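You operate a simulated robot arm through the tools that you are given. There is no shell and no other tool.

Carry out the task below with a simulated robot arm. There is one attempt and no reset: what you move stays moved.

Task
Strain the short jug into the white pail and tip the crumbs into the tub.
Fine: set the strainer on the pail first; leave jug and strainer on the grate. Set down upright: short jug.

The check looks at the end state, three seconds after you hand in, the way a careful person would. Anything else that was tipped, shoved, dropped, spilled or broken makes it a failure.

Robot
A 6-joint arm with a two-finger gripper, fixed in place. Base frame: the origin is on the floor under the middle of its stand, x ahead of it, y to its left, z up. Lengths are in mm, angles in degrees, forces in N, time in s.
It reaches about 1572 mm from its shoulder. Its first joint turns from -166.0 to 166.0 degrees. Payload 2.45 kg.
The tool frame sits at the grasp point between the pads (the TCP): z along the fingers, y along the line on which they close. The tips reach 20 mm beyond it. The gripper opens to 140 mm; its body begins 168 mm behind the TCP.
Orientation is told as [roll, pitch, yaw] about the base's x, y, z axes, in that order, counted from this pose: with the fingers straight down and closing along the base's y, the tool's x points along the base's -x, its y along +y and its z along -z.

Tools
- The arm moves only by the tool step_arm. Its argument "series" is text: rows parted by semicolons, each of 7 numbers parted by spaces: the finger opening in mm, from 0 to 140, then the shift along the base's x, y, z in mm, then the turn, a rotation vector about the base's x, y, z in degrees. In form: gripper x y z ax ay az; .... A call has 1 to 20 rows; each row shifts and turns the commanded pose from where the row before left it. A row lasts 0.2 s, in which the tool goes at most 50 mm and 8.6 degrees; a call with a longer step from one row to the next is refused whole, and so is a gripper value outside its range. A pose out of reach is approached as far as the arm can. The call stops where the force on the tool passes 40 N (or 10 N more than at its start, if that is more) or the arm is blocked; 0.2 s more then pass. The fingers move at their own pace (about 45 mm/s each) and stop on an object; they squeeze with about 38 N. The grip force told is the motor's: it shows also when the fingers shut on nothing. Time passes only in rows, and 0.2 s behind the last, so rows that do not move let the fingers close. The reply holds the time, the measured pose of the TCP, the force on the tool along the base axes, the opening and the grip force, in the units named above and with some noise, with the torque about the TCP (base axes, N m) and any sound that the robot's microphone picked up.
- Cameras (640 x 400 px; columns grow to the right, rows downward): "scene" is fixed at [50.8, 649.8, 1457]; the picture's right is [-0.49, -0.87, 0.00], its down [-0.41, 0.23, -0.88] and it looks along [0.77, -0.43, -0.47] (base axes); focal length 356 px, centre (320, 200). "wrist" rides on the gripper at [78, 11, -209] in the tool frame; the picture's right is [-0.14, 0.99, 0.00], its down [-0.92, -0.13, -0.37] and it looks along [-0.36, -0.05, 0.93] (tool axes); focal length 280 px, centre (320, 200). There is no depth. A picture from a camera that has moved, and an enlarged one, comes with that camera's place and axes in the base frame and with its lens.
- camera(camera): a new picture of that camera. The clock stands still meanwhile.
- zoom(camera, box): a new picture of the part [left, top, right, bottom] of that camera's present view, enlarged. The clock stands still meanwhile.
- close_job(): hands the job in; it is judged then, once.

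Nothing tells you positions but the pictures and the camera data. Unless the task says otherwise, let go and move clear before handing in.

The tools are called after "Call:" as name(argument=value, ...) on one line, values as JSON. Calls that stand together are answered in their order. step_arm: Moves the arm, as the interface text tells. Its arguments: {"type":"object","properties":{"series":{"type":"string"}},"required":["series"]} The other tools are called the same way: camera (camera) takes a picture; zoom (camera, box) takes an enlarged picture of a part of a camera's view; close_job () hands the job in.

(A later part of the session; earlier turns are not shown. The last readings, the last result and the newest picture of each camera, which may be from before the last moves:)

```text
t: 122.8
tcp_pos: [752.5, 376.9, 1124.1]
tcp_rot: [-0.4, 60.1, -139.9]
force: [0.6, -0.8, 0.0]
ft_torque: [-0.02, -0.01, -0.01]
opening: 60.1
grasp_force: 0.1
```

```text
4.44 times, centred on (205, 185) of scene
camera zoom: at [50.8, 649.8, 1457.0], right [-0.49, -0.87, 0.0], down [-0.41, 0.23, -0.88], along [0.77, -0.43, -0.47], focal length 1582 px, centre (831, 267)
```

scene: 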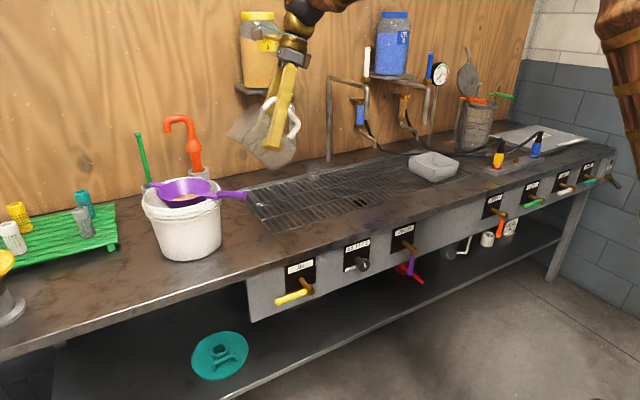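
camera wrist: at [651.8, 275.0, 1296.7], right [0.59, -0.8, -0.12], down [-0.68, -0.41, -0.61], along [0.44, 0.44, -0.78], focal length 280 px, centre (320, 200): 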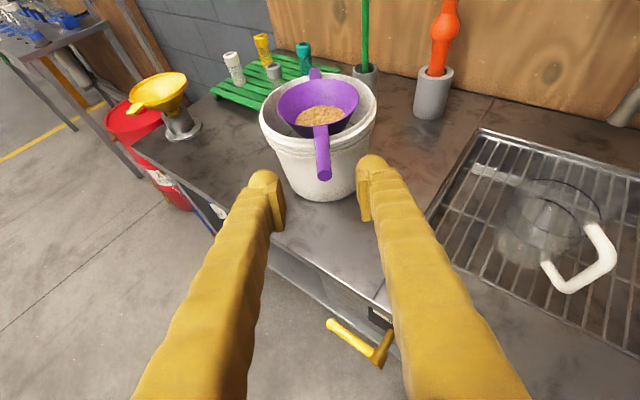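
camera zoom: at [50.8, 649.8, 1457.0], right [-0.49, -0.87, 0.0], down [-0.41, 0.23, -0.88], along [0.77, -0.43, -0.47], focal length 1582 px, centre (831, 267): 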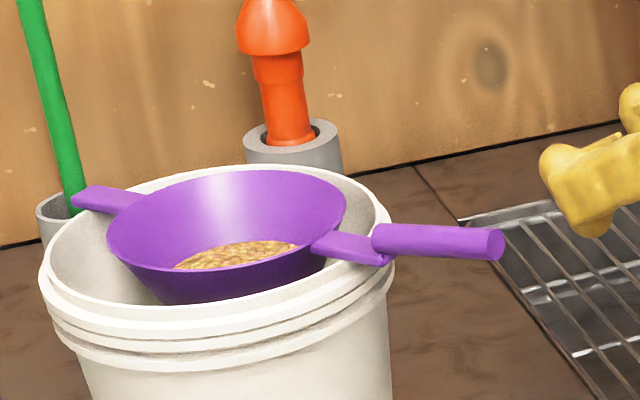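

The crumbs are all in the bowl and the handle lines up with the fingers. Advancing to the grip point.

Call:
step_arm(series="60 16.8 13.7 -12.7 0 0 0; 60 16.8 13.7 -12.7 0 0 0; 60 16.8 13.7 -12.7 0 0 0; 60 16.8 13.7 -12.7 0 0 0; 60 16.8 13.7 -12.7 0 0 0; 60 16.8 13.7 -12.6 0 0 0; 60 0 0 0 0 0 0; 60 0 0 0 0 0 0")

Call:
zoom(camera="wrist", box=[220, 50, 420, 270])

Call:
zoom(camera="scene", box=[135, 140, 275, 230])

```text
t: 124.6
tcp_pos: [852.6, 459.1, 1049.2]
tcp_rot: [-0.3, 60.0, -139.9]
force: [-0.3, 0.1, -0.4]
ft_torque: [0.0, -0.01, 0.01]
opening: 60.2
grasp_force: 0.0
```

```text
1.82 times, centred on (320, 160) of wrist
camera zoom: at [752.5, 357.3, 1220.7], right [0.59, -0.8, -0.12], down [-0.68, -0.41, -0.61], along [0.44, 0.44, -0.78], focal length 510 px, centre (320, 273)
```

zoom: 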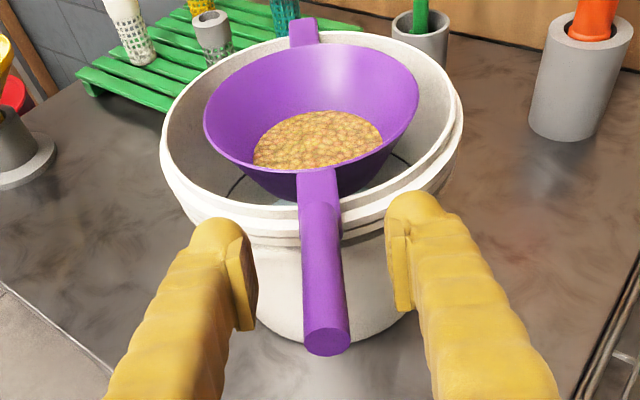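

```text
4.44 times, centred on (205, 185) of scene
camera zoom: at [50.8, 649.8, 1457.0], right [-0.49, -0.87, 0.0], down [-0.41, 0.23, -0.88], along [0.77, -0.43, -0.47], focal length 1582 px, centre (831, 267)
```

zoom: 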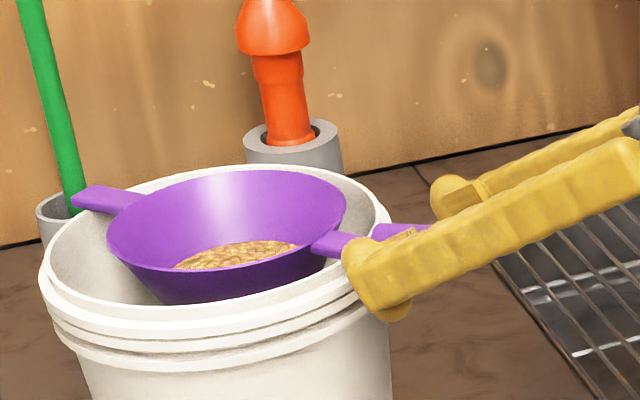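

Call:
step_arm(series="0 0 0 0 0 0 0; 0 0 0 0 0 0 0; 0 0 0 0 0 0 0; 0 0 0 0 0 0 0; 0 0 0 0 0 0 0")

Call:
step_arm(series="0 0 0 3 0 0 0; 0 0 0 4 0 0 0; 0 0 0 5 0 0 0; 0 0 0 0 0 0 0; 0 0 0 0 0 0 0")

Call:
zoom(camera="wrist", box=[220, 50, 420, 270])

Call:
zoom(camera="scene", box=[135, 140, 275, 230])

```text
t: 125.8
tcp_pos: [852.1, 459.3, 1047.7]
tcp_rot: [-0.3, 60.2, -139.9]
force: [-0.3, -0.8, -0.6]
ft_torque: [-0.02, -0.03, -0.03]
opening: 16.1
grasp_force: 38.0
```

```text
t: 127.0
tcp_pos: [852.7, 459.5, 1061.1]
tcp_rot: [-0.3, 60.0, -139.9]
force: [-0.8, 0.3, -1.2]
ft_torque: [-0.04, 0.06, -0.03]
opening: 16.1
grasp_force: 37.9
```

```text
1.82 times, centred on (320, 160) of wrist
camera zoom: at [752.7, 357.5, 1232.9], right [0.59, -0.8, -0.12], down [-0.68, -0.41, -0.61], along [0.44, 0.44, -0.78], focal length 510 px, centre (320, 273)
```

zoom: 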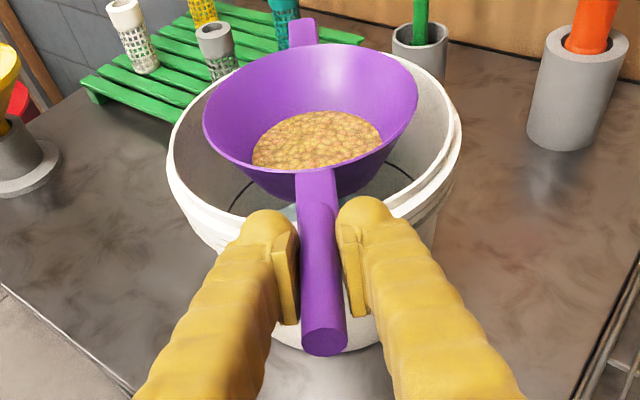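

```text
4.44 times, centred on (205, 185) of scene
camera zoom: at [50.8, 649.8, 1457.0], right [-0.49, -0.87, 0.0], down [-0.41, 0.23, -0.88], along [0.77, -0.43, -0.47], focal length 1582 px, centre (831, 267)
```

zoom: 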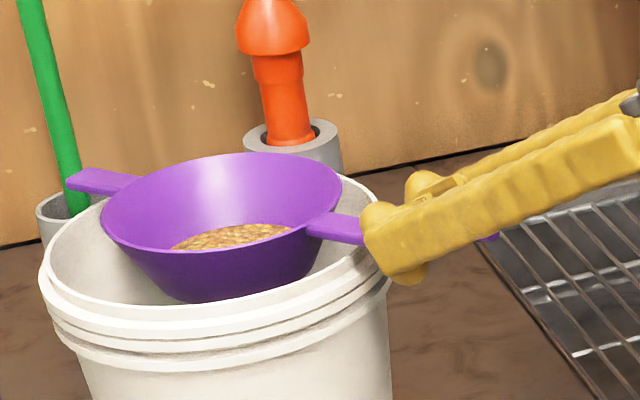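

The strainer is gripped and level. I'll lift it over the pail and pause briefly for any drips.

Call:
step_arm(series="0 0 0 8 0 0 0; 0 0 0 14 0 0 0; 0 0 0 18 0 0 0; 0 0 0 18 0 0 0; 0 0 0 18 0 0 0; 0 0 0 12 0 0 0; 0 0 0 5 0 0 0; 0 0 0 0 0 0 0; 0 0 0 0 0 0 0; 0 0 0 0 0 0 0; 0 0 0 0 0 0 0; 0 0 0 0 0 0 0")

Call:
zoom(camera="scene", box=[130, 90, 290, 230])

Call:
zoom(camera="wrist", box=[220, 50, 420, 270])

```text
t: 129.6
tcp_pos: [852.6, 458.9, 1152.0]
tcp_rot: [-0.4, 60.1, -139.9]
force: [0.6, 0.2, -0.6]
ft_torque: [-0.05, 0.08, -0.01]
opening: 15.8
grasp_force: 38.5
```

```text
2.86 times, centred on (210, 160) of scene
camera zoom: at [50.8, 649.8, 1457.0], right [-0.49, -0.87, 0.0], down [-0.41, 0.23, -0.88], along [0.77, -0.43, -0.47], focal length 1017 px, centre (634, 314)
```

zoom: 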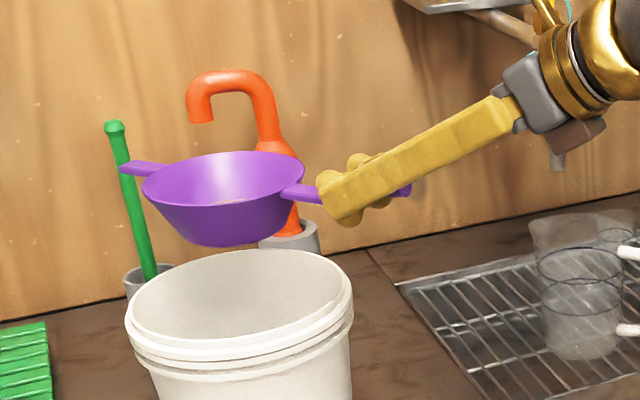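

```text
1.82 times, centred on (320, 160) of wrist
camera zoom: at [752.2, 357.1, 1325.2], right [0.59, -0.8, -0.12], down [-0.68, -0.41, -0.61], along [0.44, 0.44, -0.78], focal length 510 px, centre (320, 273)
```

zoom: 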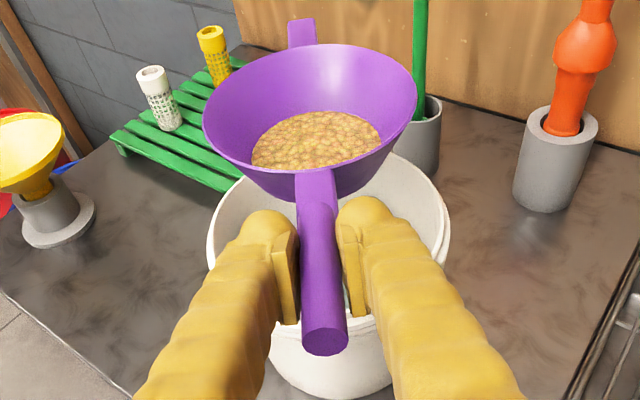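

No drips. I'll carry the strainer level, back towards the robot and then across to the tub, turning it gradually.

Call:
step_arm(series="0 -8 -6.5 0 0 0 0; 0 -16 -13 0 0 0 0; 0 -22 -18 0 0 0 0; 0 -22 -18 0 0 0 0; 0 -20 -17 0 0 0 0; 0 -12 -18 0 0 0 -1; 0 -6 -24 0 0 0 -1.7; 0 0 -30 0 0 0 -1.7; 0 0 -33 0 0 0 -1.7; 0 0 -33 0 0 0 -1.7; 0 0 -33 0 0 0 -1.7; 0 0 -33 0 0 0 -1.7; 0 0 -33 0 0 0 -1.7; 0 0 -33 0 0 0 -1.7; 0 0 -33 0 0 0 -1.7; 0 0 -20 0 0 0 -1; 0 0 -8 0 0 0 0; 0 0 0 0 0 0 0")

Call:
camera(camera="wrist")

Call:
camera(camera="scene")

```text
t: 133.4
tcp_pos: [745.6, 55.6, 1153.0]
tcp_rot: [-0.3, 60.2, -157.3]
force: [0.8, 0.9, -1.0]
ft_torque: [-0.02, 0.09, -0.02]
opening: 16.2
grasp_force: 37.1
```

```text
taken
camera wrist: at [620.9, -11.5, 1325.6], right [0.32, -0.94, -0.12], down [-0.77, -0.19, -0.61], along [0.55, 0.29, -0.78], focal length 280 px, centre (320, 200)
```

wrist: 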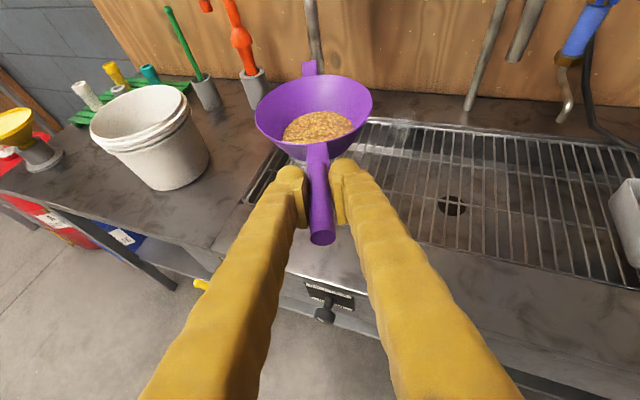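

```text
taken
```

scene: 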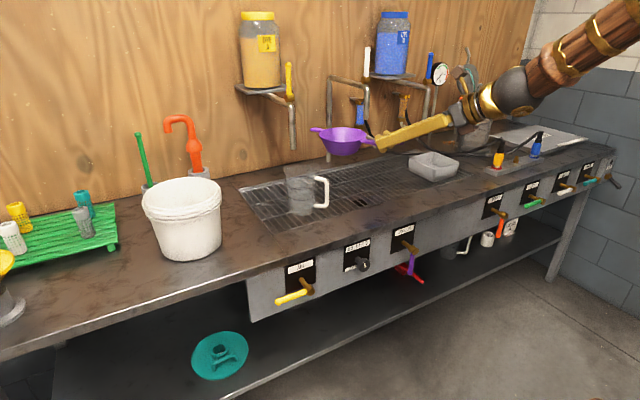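

Call:
step_arm(series="0 0 -15 0 0 0 -0.8; 0 0 -28 0 0 0 -1.5; 0 0 -33 0 0 0 -1.6; 0 0 -33 0 0 0 -1.6; 0 0 -33 0 0 0 -1.6; 0 0 -33 0 0 0 -1.6; 0 0 -33 0 0 0 -1.6; 0 0 -33 0 0 0 -1.6; 0 0 -33 0 0 0 -1.6; 0 0 -33 0 0 0 -1.6; 0 0 -33 0 0 0 -1.6; 0 0 -33 0 0 0 -1.6; 0 0 -33 0 0 0 -1.6; 0 0 -33 0 0 0 -1.6; 0 0 -25 0 0 0 -1.2; 0 0 -12 0 0 0 -0.6; 0 0 0 0 0 0 0; 0 0 0 0 0 0 0")

Call:
camera(camera="wrist")

Call:
zoom(camera="scene", box=[330, 60, 530, 210])

```text
t: 137.2
tcp_pos: [746.4, -420.4, 1152.9]
tcp_rot: [-0.2, 60.1, 179.5]
force: [-0.2, -1.0, -0.6]
ft_torque: [-0.06, 0.1, -0.01]
opening: 16.4
grasp_force: 38.2
```

```text
taken
camera wrist: at [604.8, -432.3, 1325.3], right [-0.07, -0.99, -0.12], down [-0.78, 0.13, -0.61], along [0.62, 0.05, -0.78], focal length 280 px, centre (320, 200)
```

wrist: 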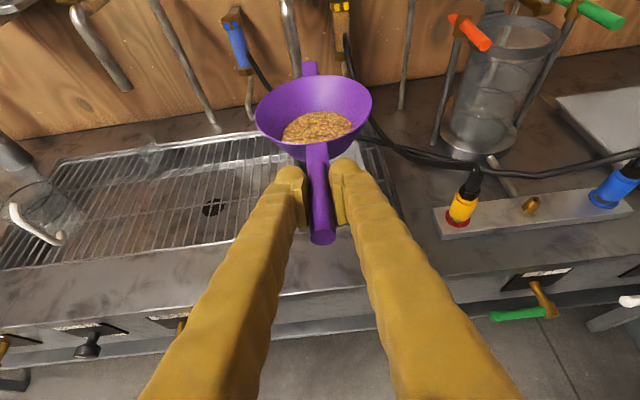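

```text
2.67 times, centred on (430, 135) of scene
camera zoom: at [50.8, 649.8, 1457.0], right [-0.49, -0.87, 0.0], down [-0.41, 0.23, -0.88], along [0.77, -0.43, -0.47], focal length 949 px, centre (27, 373)
```

zoom: 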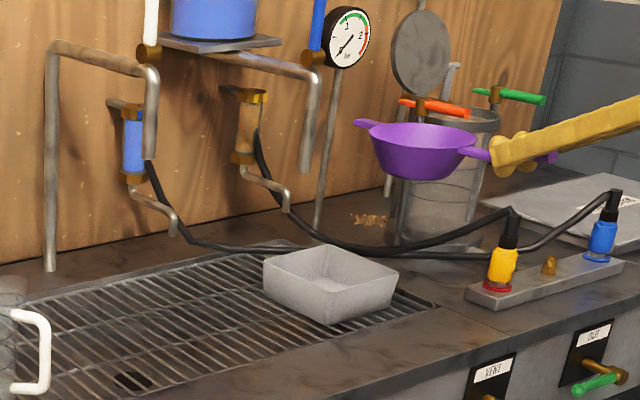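

Two hanging pipe ends are near the tub and the bowl hides my view, so I'll shift sideways to measure the tub and pipes accurately.

Call:
step_arm(series="0 0 12 0 0 0 0; 0 0 25 0 0 0 0; 0 0 33 0 0 0 0; 0 0 33 0 0 0 0; 0 0 33 0 0 0 0; 0 0 25 0 0 0 0; 0 0 12 0 0 0 0; 0 0 0 0 0 0 0; 0 0 0 0 0 0 0")

Call:
camera(camera="wrist")

Call:
zoom(camera="wrist", box=[330, 60, 560, 240])

Call:
zoom(camera="scene", box=[330, 60, 490, 200])

```text
t: 139.2
tcp_pos: [745.2, -247.4, 1154.3]
tcp_rot: [-0.3, 60.1, 179.5]
force: [0.3, -0.7, -0.9]
ft_torque: [0.02, 0.13, 0.01]
opening: 16.5
grasp_force: 38.4
```

```text
taken
camera wrist: at [604.0, -259.0, 1325.6], right [-0.07, -0.99, -0.12], down [-0.78, 0.13, -0.61], along [0.62, 0.05, -0.78], focal length 280 px, centre (320, 200)
```

wrist: 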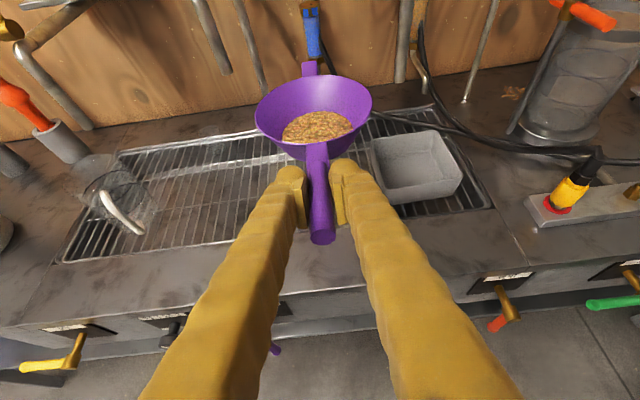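

```text
2.22 times, centred on (445, 150) of wrist
camera zoom: at [604.0, -259.0, 1325.6], right [-0.07, -0.99, -0.12], down [-0.78, 0.13, -0.61], along [0.62, 0.05, -0.78], focal length 623 px, centre (42, 311)
```

zoom: 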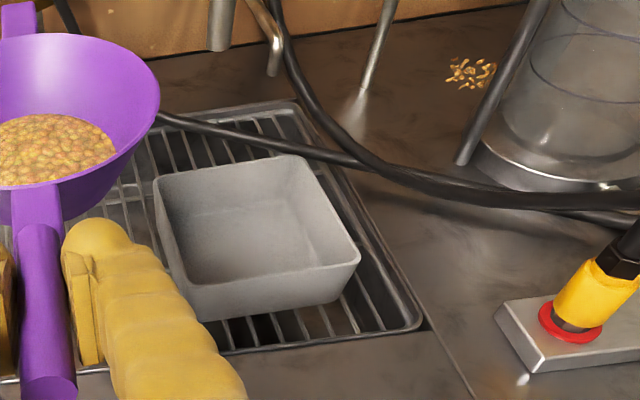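

```text
2.86 times, centred on (410, 130) of scene
camera zoom: at [50.8, 649.8, 1457.0], right [-0.49, -0.87, 0.0], down [-0.41, 0.23, -0.88], along [0.77, -0.43, -0.47], focal length 1017 px, centre (63, 400)
```

zoom: 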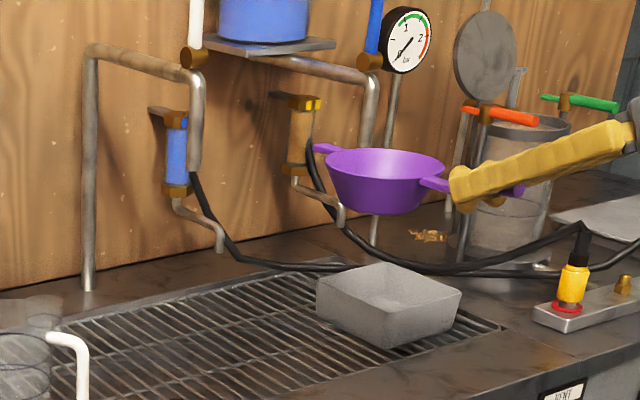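

The tub rim spans x≈940–1083, y≈-500 to -355, at z≈911. A pipe end hangs at about (1074, -404, 1041). I'll approach low, under that pipe, keeping the bowl towards the near half of the tub.

Call:
step_arm(series="0 0 -12 0 0 0 0; 0 0 -25 -5 0 0 0; 0 0 -33 -10 0 0 0; 0 0 -33 -15 0 0 0; 0 0 -33 -18 0 0 0; 0 0 -25 -20 0 0 0; 0 0 -14 -20 0 0 0; 0 0 -6 -20 0 0 0; 0 0 0 -18 0 0 0; 0 0 0 -12 0 0 0; 0 0 0 -8 0 0 0; 0 0 0 0 0 0 0; 0 0 0 0 0 0 0")

Call:
camera(camera="wrist")

Call:
zoom(camera="scene", box=[350, 70, 530, 210])

```text
t: 142.0
tcp_pos: [746.7, -429.5, 1007.7]
tcp_rot: [-0.3, 60.0, 179.5]
force: [0.4, -0.8, -1.2]
ft_torque: [0.03, 0.1, -0.01]
opening: 16.1
grasp_force: 38.6
```

```text
taken
camera wrist: at [605.0, -440.4, 1179.6], right [-0.07, -0.99, -0.12], down [-0.78, 0.13, -0.61], along [0.62, 0.05, -0.78], focal length 280 px, centre (320, 200)
```

wrist: 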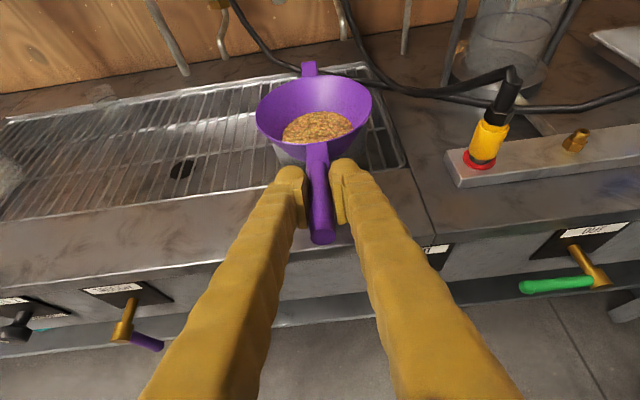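

```text
2.86 times, centred on (440, 140) of scene
camera zoom: at [50.8, 649.8, 1457.0], right [-0.49, -0.87, 0.0], down [-0.41, 0.23, -0.88], along [0.77, -0.43, -0.47], focal length 1017 px, centre (-23, 371)
```

zoom: 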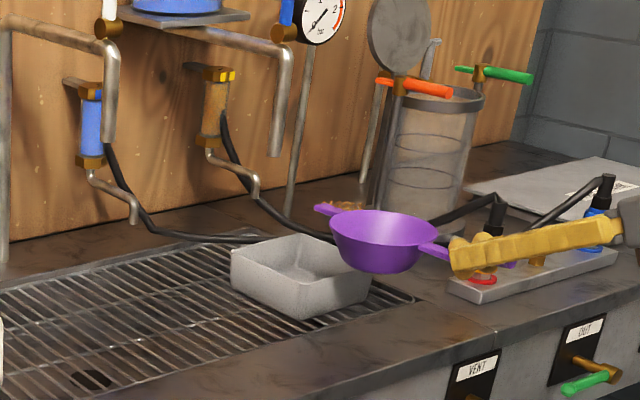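

Call:
step_arm(series="0 10 0 -1 0 0 0; 0 18 0 -1 0 0 0; 0 22 0 -1 0 0 0; 0 18 0 -1 0 0 0; 0 12 0 -1 0 0 0; 0 6 0 0 0 0 0; 0 0 0 0 0 0 0; 0 0 0 0 0 0 0")

Call:
camera(camera="wrist")

Call:
zoom(camera="scene", box=[370, 100, 500, 200])

```text
t: 143.8
tcp_pos: [832.3, -427.9, 1002.0]
tcp_rot: [-0.3, 60.1, 179.5]
force: [0.0, -0.6, -0.8]
ft_torque: [0.02, 0.08, 0.01]
opening: 16.3
grasp_force: 38.5
```

```text
taken
camera wrist: at [690.8, -440.1, 1174.7], right [-0.07, -0.99, -0.12], down [-0.78, 0.13, -0.61], along [0.62, 0.05, -0.78], focal length 280 px, centre (320, 200)
```

wrist: 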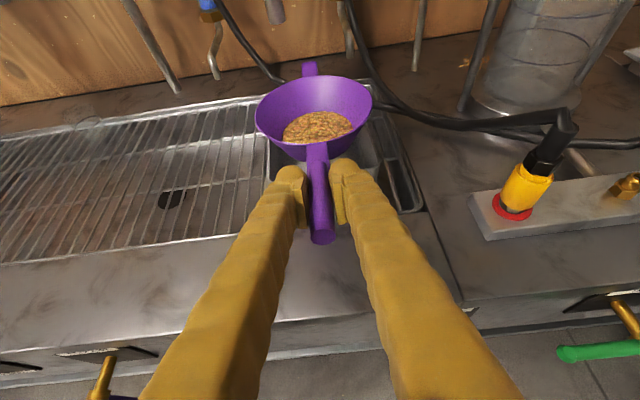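

```text
4.00 times, centred on (435, 150) of scene
camera zoom: at [50.8, 649.8, 1457.0], right [-0.49, -0.87, 0.0], down [-0.41, 0.23, -0.88], along [0.77, -0.43, -0.47], focal length 1423 px, centre (-140, 400)
```

zoom: 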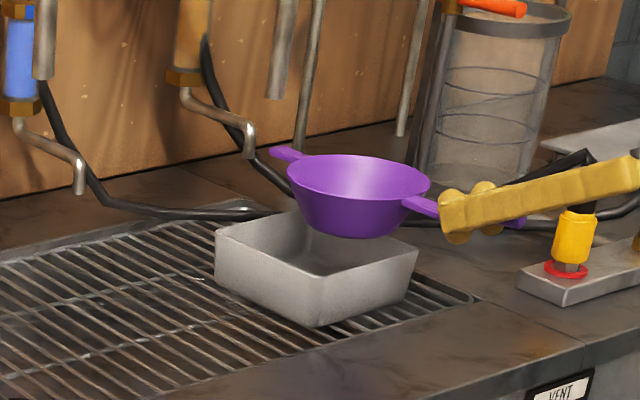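

The strainer is over the near half of the tub. I'll start rolling it about its handle axis, first to 48°.

Call:
step_arm(series="0 0 0 0 -4 0 0; 0 0 0 0 -8 0 0; 0 0 0 0 -8 0 0; 0 0 0 0 -8 0 0; 0 0 0 0 -8 0 0; 0 0 0 0 -8 0 0; 0 0 0 0 -4 0 0; 0 0 0 0 0 0 0")

Call:
zoom(camera="scene", box=[370, 90, 530, 210])

Call:
camera(camera="wrist")

```text
t: 145.6
tcp_pos: [822.3, -449.7, 1007.7]
tcp_rot: [65.4, 36.0, -126.8]
force: [0.6, 0.0, -0.2]
ft_torque: [0.03, 0.14, -0.01]
opening: 16.2
grasp_force: 37.8
out of reach, approached as far as the arm can: row 6, 7
```

```text
3.33 times, centred on (450, 150) of scene
camera zoom: at [50.8, 649.8, 1457.0], right [-0.49, -0.87, 0.0], down [-0.41, 0.23, -0.88], along [0.77, -0.43, -0.47], focal length 1186 px, centre (-113, 367)
```

zoom: 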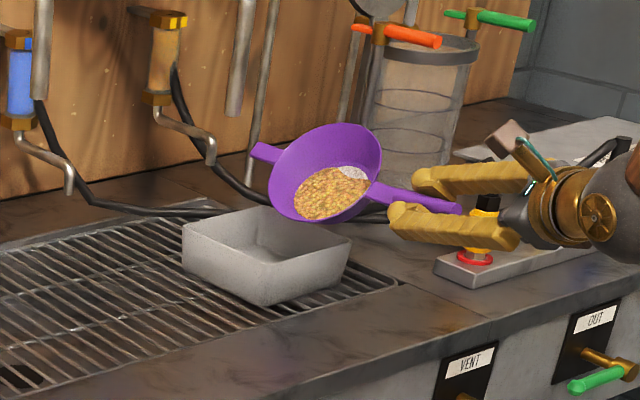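

```text
taken
camera wrist: at [678.8, -334.2, 1132.8], right [-0.05, -0.76, 0.65], down [-0.77, -0.38, -0.51], along [0.64, -0.53, -0.56], focal length 280 px, centre (320, 200)
```

wrist: 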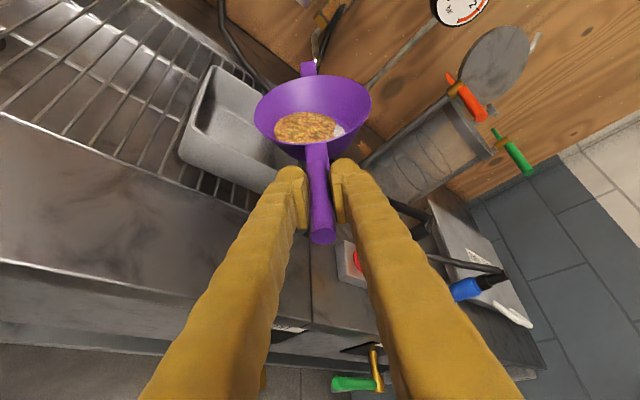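

The arm is too folded at this heading, so no crumbs have been tipped yet. I'll roll back upright and re-approach with the handle angled out to the right, which keeps the wrist in reach.

Call:
step_arm(series="0 0 0 0 4 0 0; 0 0 0 0 8 0 0; 0 0 0 0 8 0 0; 0 0 0 0 8 0 0; 0 0 0 0 8 0 0; 0 0 0 0 8 0 0; 0 0 0 0 4 0 0; 0 0 0 0 0 0 0; 0 0 0 0 0 0 0")

Call:
camera(camera="wrist")

Call:
zoom(camera="scene", box=[370, 90, 530, 210])

```text
t: 147.6
tcp_pos: [822.7, -448.8, 1007.7]
tcp_rot: [-0.4, 60.2, 179.4]
force: [0.2, -0.9, 0.0]
ft_torque: [0.01, 0.12, -0.01]
opening: 16.0
grasp_force: 37.7
```

```text
taken
camera wrist: at [681.4, -460.5, 1180.9], right [-0.07, -0.99, -0.12], down [-0.78, 0.13, -0.61], along [0.62, 0.05, -0.78], focal length 280 px, centre (320, 200)
```

wrist: 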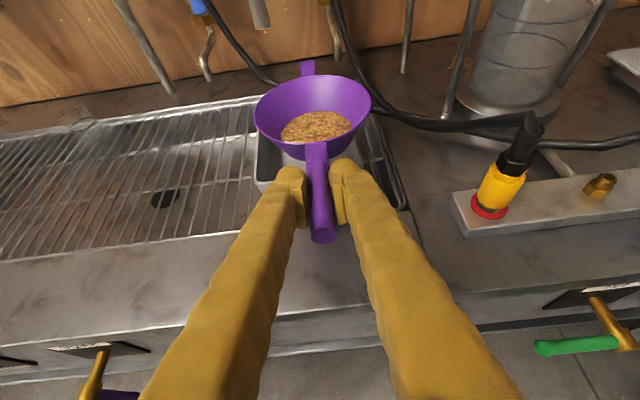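

```text
3.33 times, centred on (450, 150) of scene
camera zoom: at [50.8, 649.8, 1457.0], right [-0.49, -0.87, 0.0], down [-0.41, 0.23, -0.88], along [0.77, -0.43, -0.47], focal length 1186 px, centre (-113, 367)
```

zoom: 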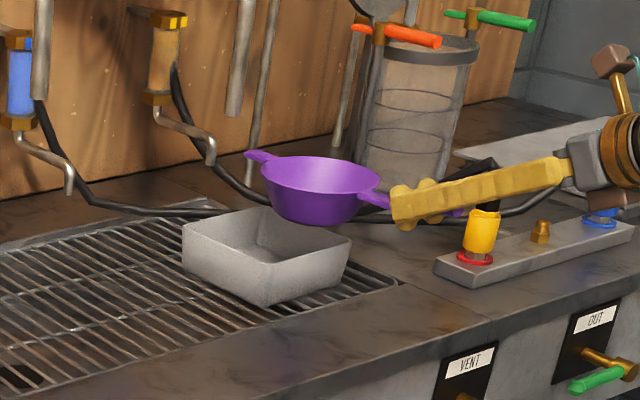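

Upright again with the crumbs settled. I'll swing the handle around to the right while keeping the bowl over the tub.

Call:
step_arm(series="0 2.9 -15.8 0 0 0 7.23; 0 5.2 -15.8 0 0 0 7.23; 0 7.5 -15 0 0 0 7.23; 0 9.6 -14.1 0 0 0 7.23; 0 11.6 -13.1 0 0 0 7.23; 0 13.7 -11.9 -1 0 0 7.23; 0 15.3 -10.1 -1 0 0 7.23; 0 0 0 0 0 0 0; 0 0 0 0 0 0 0")

Call:
camera(camera="wrist")

Call:
zoom(camera="scene", box=[370, 90, 530, 210])

```text
t: 149.6
tcp_pos: [889.3, -545.0, 1006.2]
tcp_rot: [-0.3, 60.1, -129.9]
force: [-0.6, -0.1, -1.0]
ft_torque: [-0.09, 0.06, -0.01]
opening: 16.4
grasp_force: 37.3
```

```text
taken
camera wrist: at [807.8, -662.6, 1178.5], right [0.72, -0.68, -0.12], down [-0.6, -0.52, -0.61], along [0.36, 0.51, -0.78], focal length 280 px, centre (320, 200)
```

wrist: 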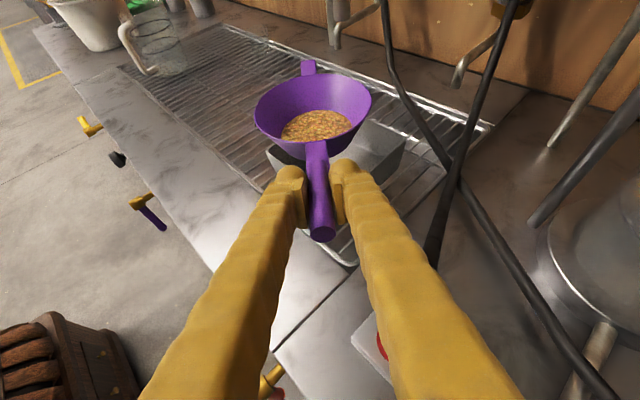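

```text
3.33 times, centred on (450, 150) of scene
camera zoom: at [50.8, 649.8, 1457.0], right [-0.49, -0.87, 0.0], down [-0.41, 0.23, -0.88], along [0.77, -0.43, -0.47], focal length 1186 px, centre (-113, 367)
```

zoom: 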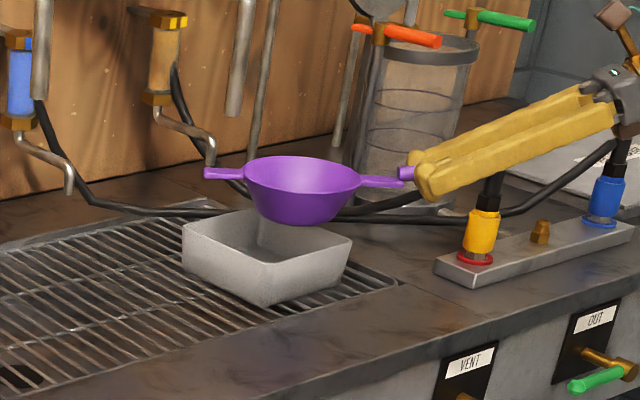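

Call:
zoom(camera="wrist", box=[230, 50, 430, 230])

Call:
zoom(camera="scene", box=[390, 120, 490, 200])

```text
2.22 times, centred on (330, 140) of wrist
camera zoom: at [807.8, -662.6, 1178.5], right [0.72, -0.68, -0.12], down [-0.6, -0.52, -0.61], along [0.36, 0.51, -0.78], focal length 623 px, centre (298, 333)
```

zoom: 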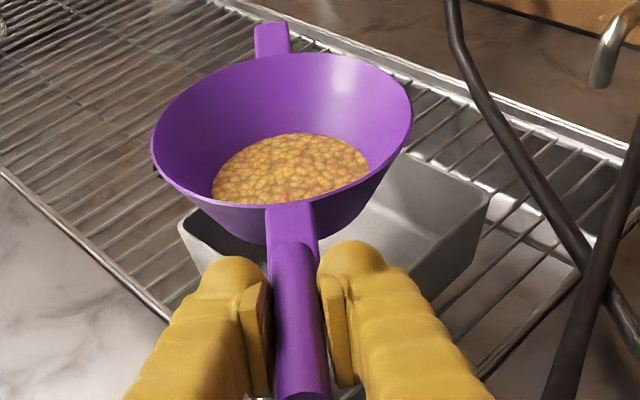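

```text
5.00 times, centred on (440, 160) of scene
camera zoom: at [50.8, 649.8, 1457.0], right [-0.49, -0.87, 0.0], down [-0.41, 0.23, -0.88], along [0.77, -0.43, -0.47], focal length 1779 px, centre (-280, 400)
```

zoom: 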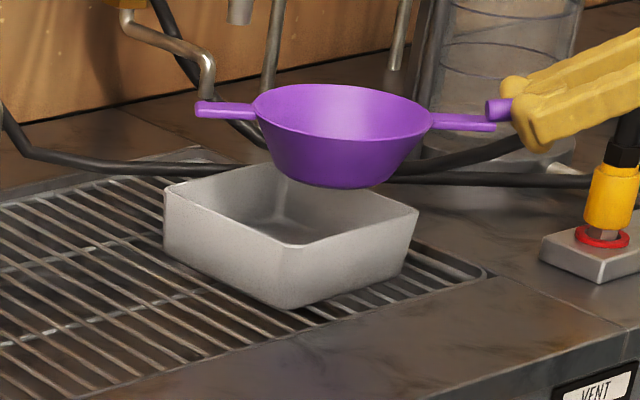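

The bowl centre is at about (984, -435), over the tub. I'll nudge it a little deeper over the tub and roll towards 50°.

Call:
step_arm(series="0 6 0 0 0 0 0; 0 6 0 0 0 0 0; 0 0 0 0 -2.56 -3.07 0; 0 0 0 0 -5.13 -6.14 0; 0 0 0 0 -5.13 -6.14 0; 0 0 0 0 -5.13 -6.14 0; 0 0 0 0 -5.13 -6.14 0; 0 0 0 0 -5.13 -6.14 0; 0 0 0 0 -2.56 -3.07 0; 0 0 0 0 0 0 0")

Call:
camera(camera="wrist")

Call:
zoom(camera="scene", box=[370, 90, 530, 210])

```text
t: 151.8
tcp_pos: [899.7, -544.4, 1006.0]
tcp_rot: [65.6, 35.4, -77.7]
force: [0.2, 0.4, -0.7]
ft_torque: [0.0, 0.08, 0.02]
opening: 16.2
grasp_force: 37.8
```

```text
taken
camera wrist: at [718.4, -578.0, 1130.7], right [0.54, -0.53, 0.66], down [-0.21, -0.84, -0.5], along [0.82, 0.13, -0.56], focal length 280 px, centre (320, 200)
```

wrist: 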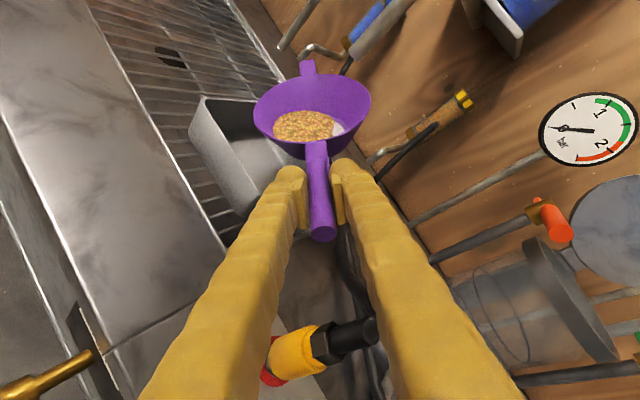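

```text
3.33 times, centred on (450, 150) of scene
camera zoom: at [50.8, 649.8, 1457.0], right [-0.49, -0.87, 0.0], down [-0.41, 0.23, -0.88], along [0.77, -0.43, -0.47], focal length 1186 px, centre (-113, 367)
```

zoom: 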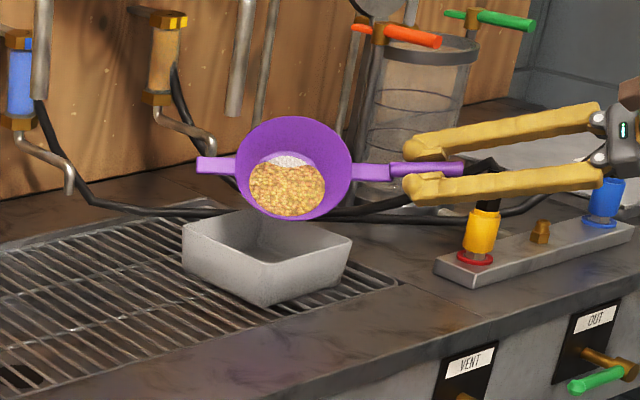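

Position is held with no reach problem. Continuing the roll to about 72°.

Call:
step_arm(series="0 0 0 0 -2.56 -3.07 0; 0 0 0 0 -2.56 -3.07 0; 0 0 0 0 -2.56 -3.07 0; 0 0 0 0 -2.56 -3.07 0; 0 0 0 0 -2.56 -3.07 0; 0 0 0 0 -2.56 -3.07 0; 0 0 0 0 0 0 0; 0 0 0 0 0 0 0")

Call:
zoom(camera="wrist", box=[180, 40, 420, 240])

Call:
zoom(camera="scene", box=[370, 90, 530, 210])

```text
t: 153.6
tcp_pos: [900.2, -544.8, 1005.7]
tcp_rot: [80.4, 15.6, -70.9]
force: [0.3, -0.6, -0.9]
ft_torque: [-0.08, 0.11, 0.01]
opening: 16.2
grasp_force: 37.9
```

```text
2.00 times, centred on (300, 140) of wrist
camera zoom: at [687.7, -552.2, 1071.1], right [0.28, -0.32, 0.9], down [-0.08, -0.95, -0.31], along [0.96, 0.01, -0.29], focal length 561 px, centre (360, 320)
```

zoom: 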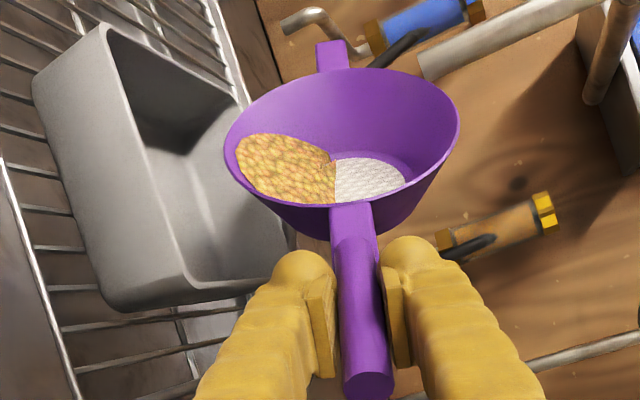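

```text
3.33 times, centred on (450, 150) of scene
camera zoom: at [50.8, 649.8, 1457.0], right [-0.49, -0.87, 0.0], down [-0.41, 0.23, -0.88], along [0.77, -0.43, -0.47], focal length 1186 px, centre (-113, 367)
```

zoom: 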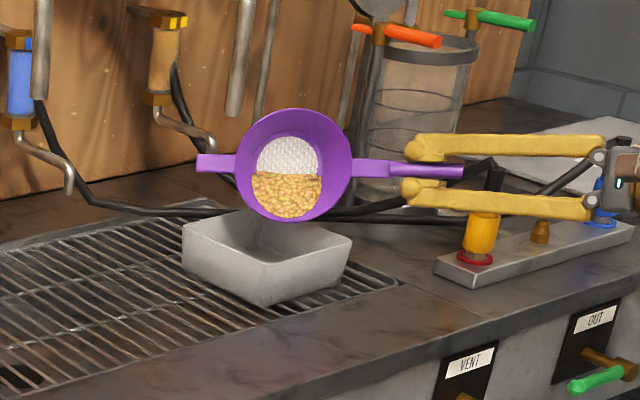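

The crumbs are at the lower rim, right above the tub opening. Continuing slowly.

Call:
step_arm(series="0 0 0 0 -1.92 -2.3 0; 0 0 0 0 -1.92 -2.3 0; 0 0 0 0 -1.92 -2.3 0; 0 0 0 0 -1.92 -2.3 0; 0 0 0 0 0 0 0; 0 0 0 0 0 0 0; 0 0 0 0 0 0 0; 0 0 0 0 0 0 0")

Call:
zoom(camera="wrist", box=[180, 40, 420, 240])

Call:
zoom(camera="scene", box=[370, 90, 530, 210])

```text
t: 155.4
tcp_pos: [901.2, -544.6, 1007.1]
tcp_rot: [86.7, 5.2, -69.9]
force: [0.4, -0.3, -0.3]
ft_torque: [-0.03, 0.06, 0.01]
opening: 16.1
grasp_force: 38.3
```

```text
2.00 times, centred on (300, 140) of wrist
camera zoom: at [680.0, -545.8, 1036.7], right [0.13, -0.19, 0.97], down [-0.04, -0.98, -0.19], along [0.99, -0.01, -0.14], focal length 561 px, centre (360, 320)
```

zoom: 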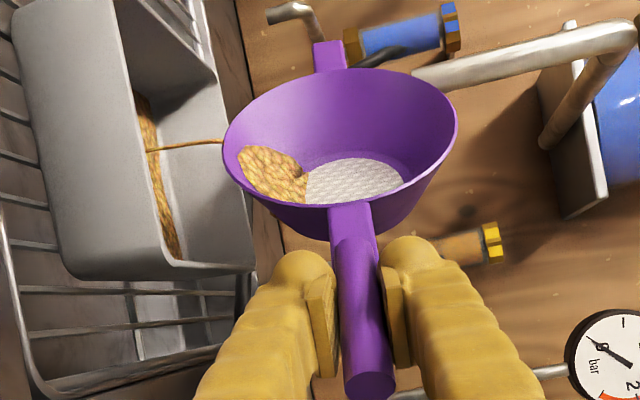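

```text
3.33 times, centred on (450, 150) of scene
camera zoom: at [50.8, 649.8, 1457.0], right [-0.49, -0.87, 0.0], down [-0.41, 0.23, -0.88], along [0.77, -0.43, -0.47], focal length 1186 px, centre (-113, 367)
```

zoom: 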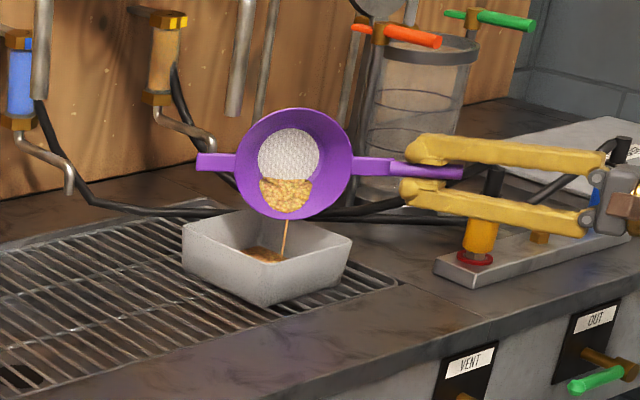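

The crumbs are streaming into the tub. I'll hold over it and roll a bit further.

Call:
step_arm(series="0 0 0 0 0 0 0; 0 0 0 0 0 0 0; 0 0 0 0 -1.28 -1.53 0; 0 0 0 0 -1.28 -1.53 0; 0 0 0 0 -1.28 -1.53 0; 0 0 0 0 -1.28 -1.53 0; 0 0 0 0 -1.28 -1.53 0; 0 0 0 0 -1.28 -1.53 0; 0 0 0 0 0 0 0; 0 0 0 0 0 0 0; 0 0 0 0 0 0 0; 0 0 0 0 0 0 0; 0 0 0 0 0 0 0")

Call:
zoom(camera="wrist", box=[180, 40, 420, 240])

Call:
zoom(camera="scene", box=[370, 90, 530, 210])

```text
t: 158.2
tcp_pos: [900.7, -545.0, 1006.5]
tcp_rot: [92.6, -5.1, -69.9]
force: [-0.2, -1.6, -0.3]
ft_torque: [-0.09, 0.08, 0.01]
opening: 16.0
grasp_force: 37.6
```

```text
2.00 times, centred on (300, 140) of wrist
camera zoom: at [678.3, -544.2, 1001.0], right [-0.03, -0.06, 1.0], down [-0.02, -1.0, -0.06], along [1.0, -0.02, 0.03], focal length 561 px, centre (360, 320)
```

zoom: 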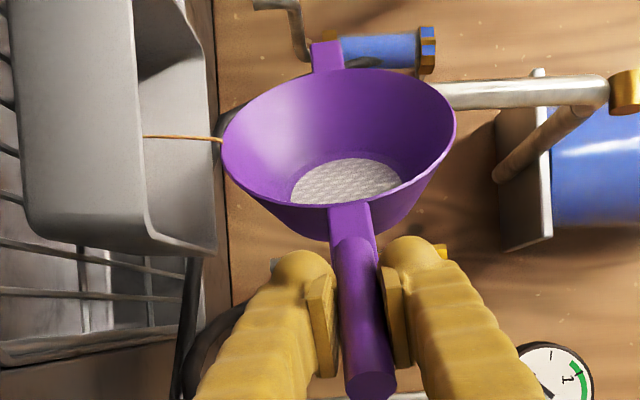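

```text
3.33 times, centred on (450, 150) of scene
camera zoom: at [50.8, 649.8, 1457.0], right [-0.49, -0.87, 0.0], down [-0.41, 0.23, -0.88], along [0.77, -0.43, -0.47], focal length 1186 px, centre (-113, 367)
```

zoom: 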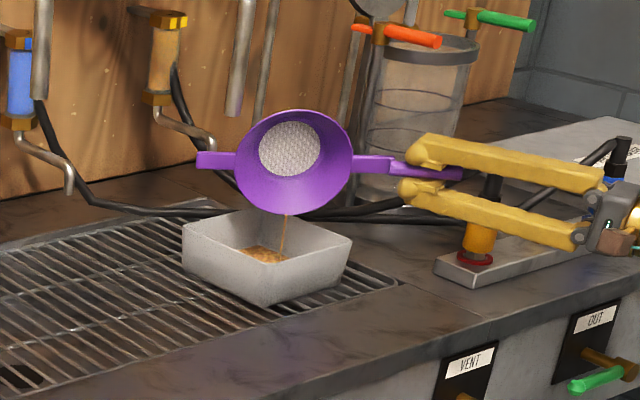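

Almost empty. I'll roll a little more and wait for the last of it.

Call:
step_arm(series="0 0 0 0 -1.92 -2.3 0; 0 0 0 0 -1.92 -2.3 0; 0 0 0 0 -1.92 -2.3 0; 0 0 0 0 -1.92 -2.3 0; 0 0 0 0 0 0 0; 0 0 0 0 0 0 0; 0 0 0 0 0 0 0; 0 0 0 0 0 0 0; 0 0 0 0 0 0 0; 0 0 0 0 0 0 0")

Call:
zoom(camera="wrist", box=[180, 40, 420, 240])

Call:
zoom(camera="scene", box=[370, 90, 530, 210])

```text
t: 160.4
tcp_pos: [901.1, -544.5, 1006.7]
tcp_rot: [98.8, -15.3, -71.0]
force: [-0.5, 0.3, -0.7]
ft_torque: [-0.03, 0.05, 0.02]
opening: 15.9
grasp_force: 37.7
```

```text
2.00 times, centred on (300, 140) of wrist
camera zoom: at [682.0, -547.1, 965.2], right [-0.19, 0.07, 0.98], down [-0.02, -1.0, 0.07], along [0.98, -0.01, 0.19], focal length 561 px, centre (360, 320)
```

zoom: 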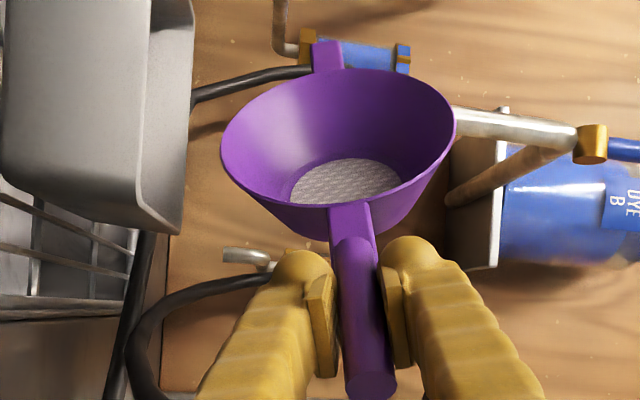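

```text
3.33 times, centred on (450, 150) of scene
camera zoom: at [50.8, 649.8, 1457.0], right [-0.49, -0.87, 0.0], down [-0.41, 0.23, -0.88], along [0.77, -0.43, -0.47], focal length 1186 px, centre (-113, 367)
```

zoom: 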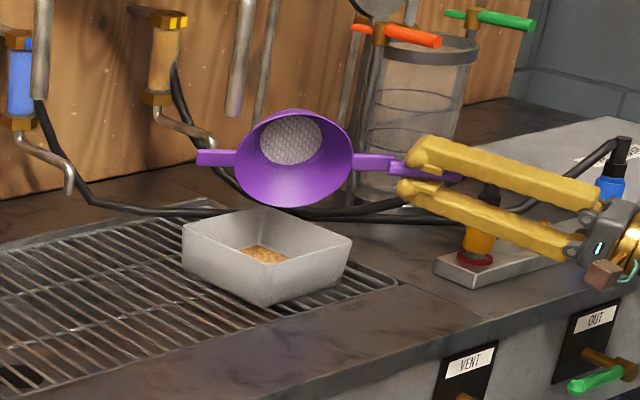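

All the crumbs are in the tub and the strainer is empty. Rolling it back upright.

Call:
step_arm(series="0 0 0 0 2.56 3.07 0; 0 0 0 0 5.13 6.14 0; 0 0 0 0 5.13 6.14 0; 0 0 0 0 5.13 6.14 0; 0 0 0 0 5.13 6.14 0; 0 0 0 0 5.13 6.14 0; 0 0 0 0 5.13 6.14 0; 0 0 0 0 5.13 6.14 0; 0 0 0 0 5.13 6.14 0; 0 0 0 0 5.13 6.14 0; 0 0 0 0 5.13 6.14 0; 0 0 0 0 5.13 6.14 0; 0 0 0 0 5.13 6.14 0; 0 0 0 0 5.13 6.14 0; 0 0 0 0 0 0 0; 0 0 0 0 0 0 0")

Call:
zoom(camera="wrist", box=[180, 40, 460, 240])

Call:
zoom(camera="scene", box=[370, 90, 530, 210])

```text
t: 163.8
tcp_pos: [900.7, -544.8, 1006.2]
tcp_rot: [-0.7, 60.1, -130.1]
force: [-0.3, -0.7, -0.2]
ft_torque: [-0.03, 0.08, 0.01]
opening: 16.2
grasp_force: 37.5
```

```text
2.00 times, centred on (320, 140) of wrist
camera zoom: at [819.9, -662.6, 1178.6], right [0.72, -0.68, -0.12], down [-0.6, -0.52, -0.61], along [0.36, 0.52, -0.78], focal length 561 px, centre (320, 320)
```

zoom: 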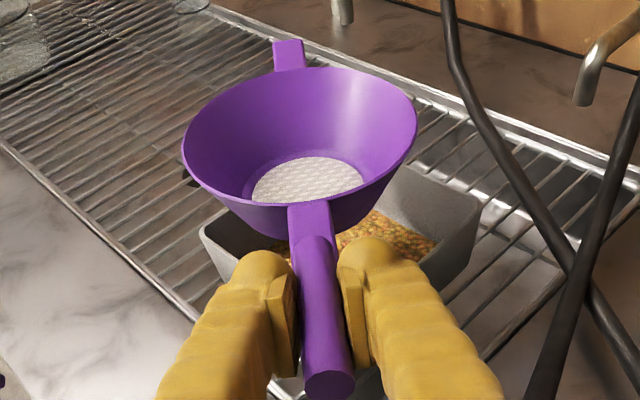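

```text
3.33 times, centred on (450, 150) of scene
camera zoom: at [50.8, 649.8, 1457.0], right [-0.49, -0.87, 0.0], down [-0.41, 0.23, -0.88], along [0.77, -0.43, -0.47], focal length 1186 px, centre (-113, 367)
```

zoom: 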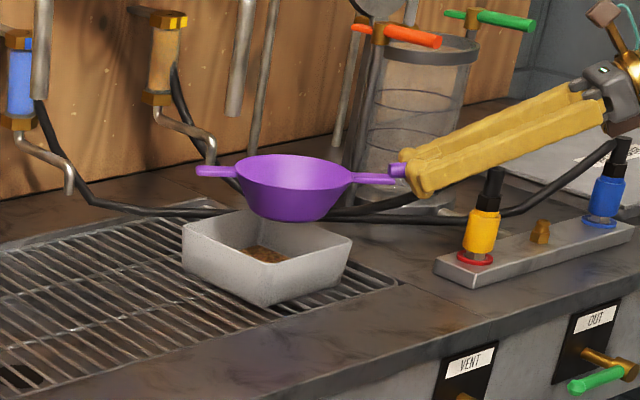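

The strainer is upright and clean. I'll swing back along the verified arc and pull away from the tub.

Call:
step_arm(series="0 -12 0 0 0 0 0; 0 -15.3 10.1 1 0 0 -7.23; 0 -13.7 11.9 1 0 0 -7.23; 0 -11.6 13.1 0 0 0 -7.23; 0 -9.6 14.1 0 0 0 -7.23; 0 -7.5 15 0 0 0 -7.23; 0 -5.2 15.8 0 0 0 -7.23; 0 -2.9 15.8 0 0 0 -7.23; 0 -18 0 0 0 0 0; 0 -18 5 0 0 0 0; 0 0 25 0 0 0 1.2; 0 0 35 0 0 0 2; 0 0 35 0 0 0 2; 0 0 35 0 0 0 2; 0 0 35 0 0 0 2.5; 0 0 35 0 0 0 2.5; 0 0 35 0 0 0 2.5; 0 0 30 0 0 0 2.5; 0 0 14 0 0 0 2.5; 0 0 0 0 0 0 0")

Call:
camera(camera="wrist")

Call:
camera(camera="scene")

```text
t: 168.0
tcp_pos: [788.1, -162.5, 1008.0]
tcp_rot: [-0.5, 60.2, -160.9]
force: [-0.4, 0.0, -1.0]
ft_torque: [-0.02, 0.06, -0.04]
opening: 16.3
grasp_force: 38.2
```

```text
taken
camera wrist: at [658.5, -223.5, 1180.4], right [0.27, -0.96, -0.12], down [-0.78, -0.14, -0.61], along [0.57, 0.26, -0.78], focal length 280 px, centre (320, 200)
```

wrist: 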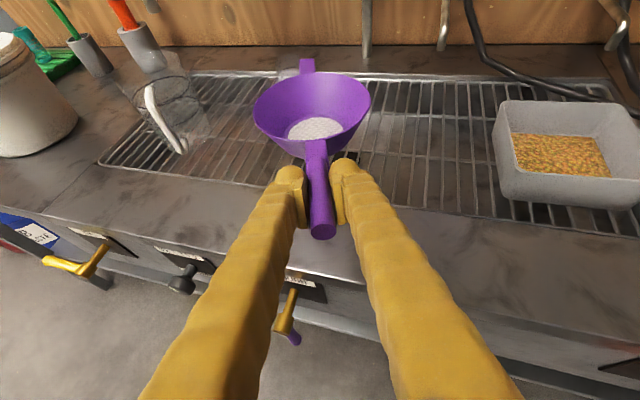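

```text
taken
```

scene: 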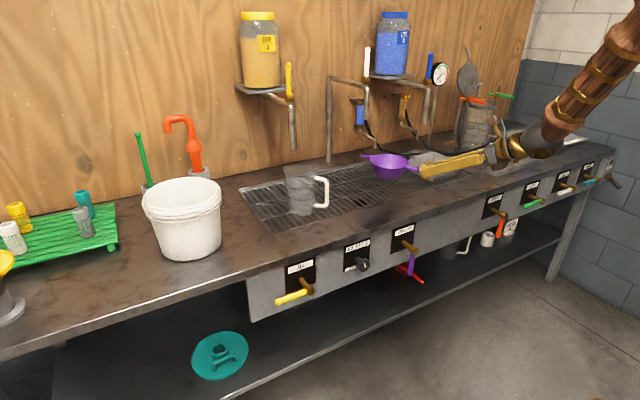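

The tub holds the crumbs. Next I'll bring the strainer over the free middle of the grate and lower it.

Call:
step_arm(series="0 12 5 -4 0 0 0; 0 22 8.5 -8 0 0 0; 0 24 9 -8 0 0 0; 0 24 9 -8 0 0 0; 0 16 6 -8 0 0 0; 0 7 3.5 -8 0 0 0; 0 0 0 -12 0 0 0; 0 0 0 -12 0 0 0; 0 0 0 -10 0 0 0; 0 0 0 0 0 0 0; 0 0 0 0 0 0 0")

Call:
zoom(camera="scene", box=[320, 120, 450, 220])

Call:
zoom(camera="wrist", box=[220, 40, 420, 250])

```text
t: 170.4
tcp_pos: [891.6, -123.3, 930.6]
tcp_rot: [-0.5, 60.1, -161.1]
force: [-0.6, -0.2, -1.6]
ft_torque: [-0.06, 0.12, -0.03]
opening: 15.9
grasp_force: 37.8
```

```text
4.00 times, centred on (385, 170) of scene
camera zoom: at [50.8, 649.8, 1457.0], right [-0.49, -0.87, 0.0], down [-0.41, 0.23, -0.88], along [0.77, -0.43, -0.47], focal length 1423 px, centre (60, 320)
```

zoom: 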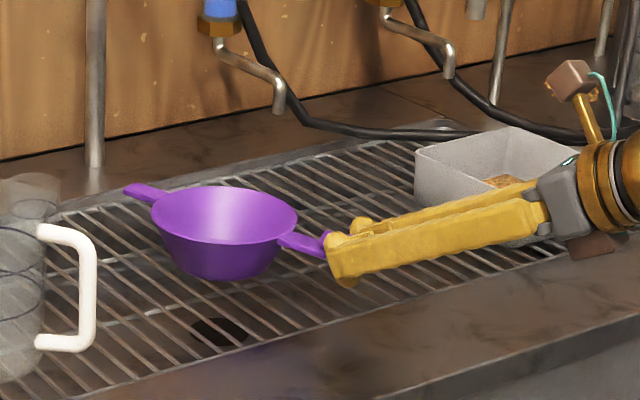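

```text
1.90 times, centred on (320, 145) of wrist
camera zoom: at [762.7, -182.7, 1102.4], right [0.27, -0.96, -0.12], down [-0.78, -0.14, -0.61], along [0.57, 0.26, -0.78], focal length 534 px, centre (320, 305)
```

zoom: 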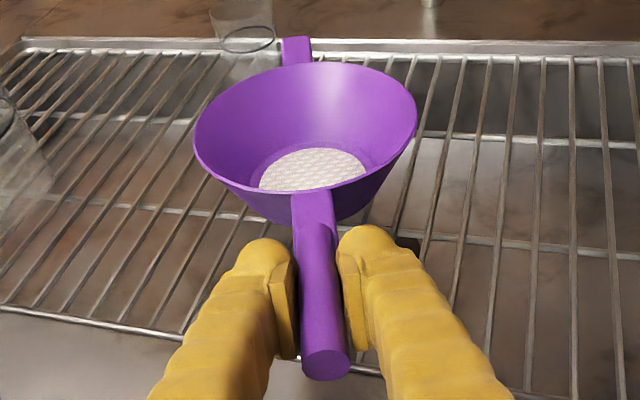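

Call:
step_arm(series="0 0 0 -5 0 0 0; 0 0 0 -5 0 0 0; 0 0 0 -4 0 0 0; 0 0 0 0 0 0 0")

```text
t: 171.4
tcp_pos: [891.5, -124.1, 916.5]
tcp_rot: [-0.5, 60.1, -160.9]
force: [-0.6, -0.4, -0.6]
ft_torque: [-0.04, 0.06, 0.0]
opening: 16.3
grasp_force: 37.8
```

Call:
step_arm(series="0 0 0 -2 0 0 0; 0 0 0 -1.5 0 0 0; 0 0 0 0 0 0 0")

Call:
zoom(camera="scene", box=[320, 130, 430, 210])

```text
t: 172.2
tcp_pos: [892.0, -123.5, 912.1]
tcp_rot: [-0.5, 60.3, -161.0]
force: [0.1, -1.1, 0.0]
ft_torque: [-0.05, 0.03, -0.03]
opening: 16.1
grasp_force: 38.2
```

```text
5.00 times, centred on (375, 170) of scene
camera zoom: at [50.8, 649.8, 1457.0], right [-0.49, -0.87, 0.0], down [-0.41, 0.23, -0.88], along [0.77, -0.43, -0.47], focal length 1779 px, centre (45, 350)
```

zoom: 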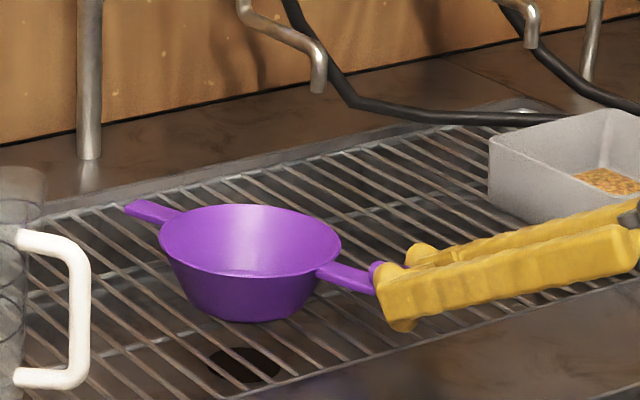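

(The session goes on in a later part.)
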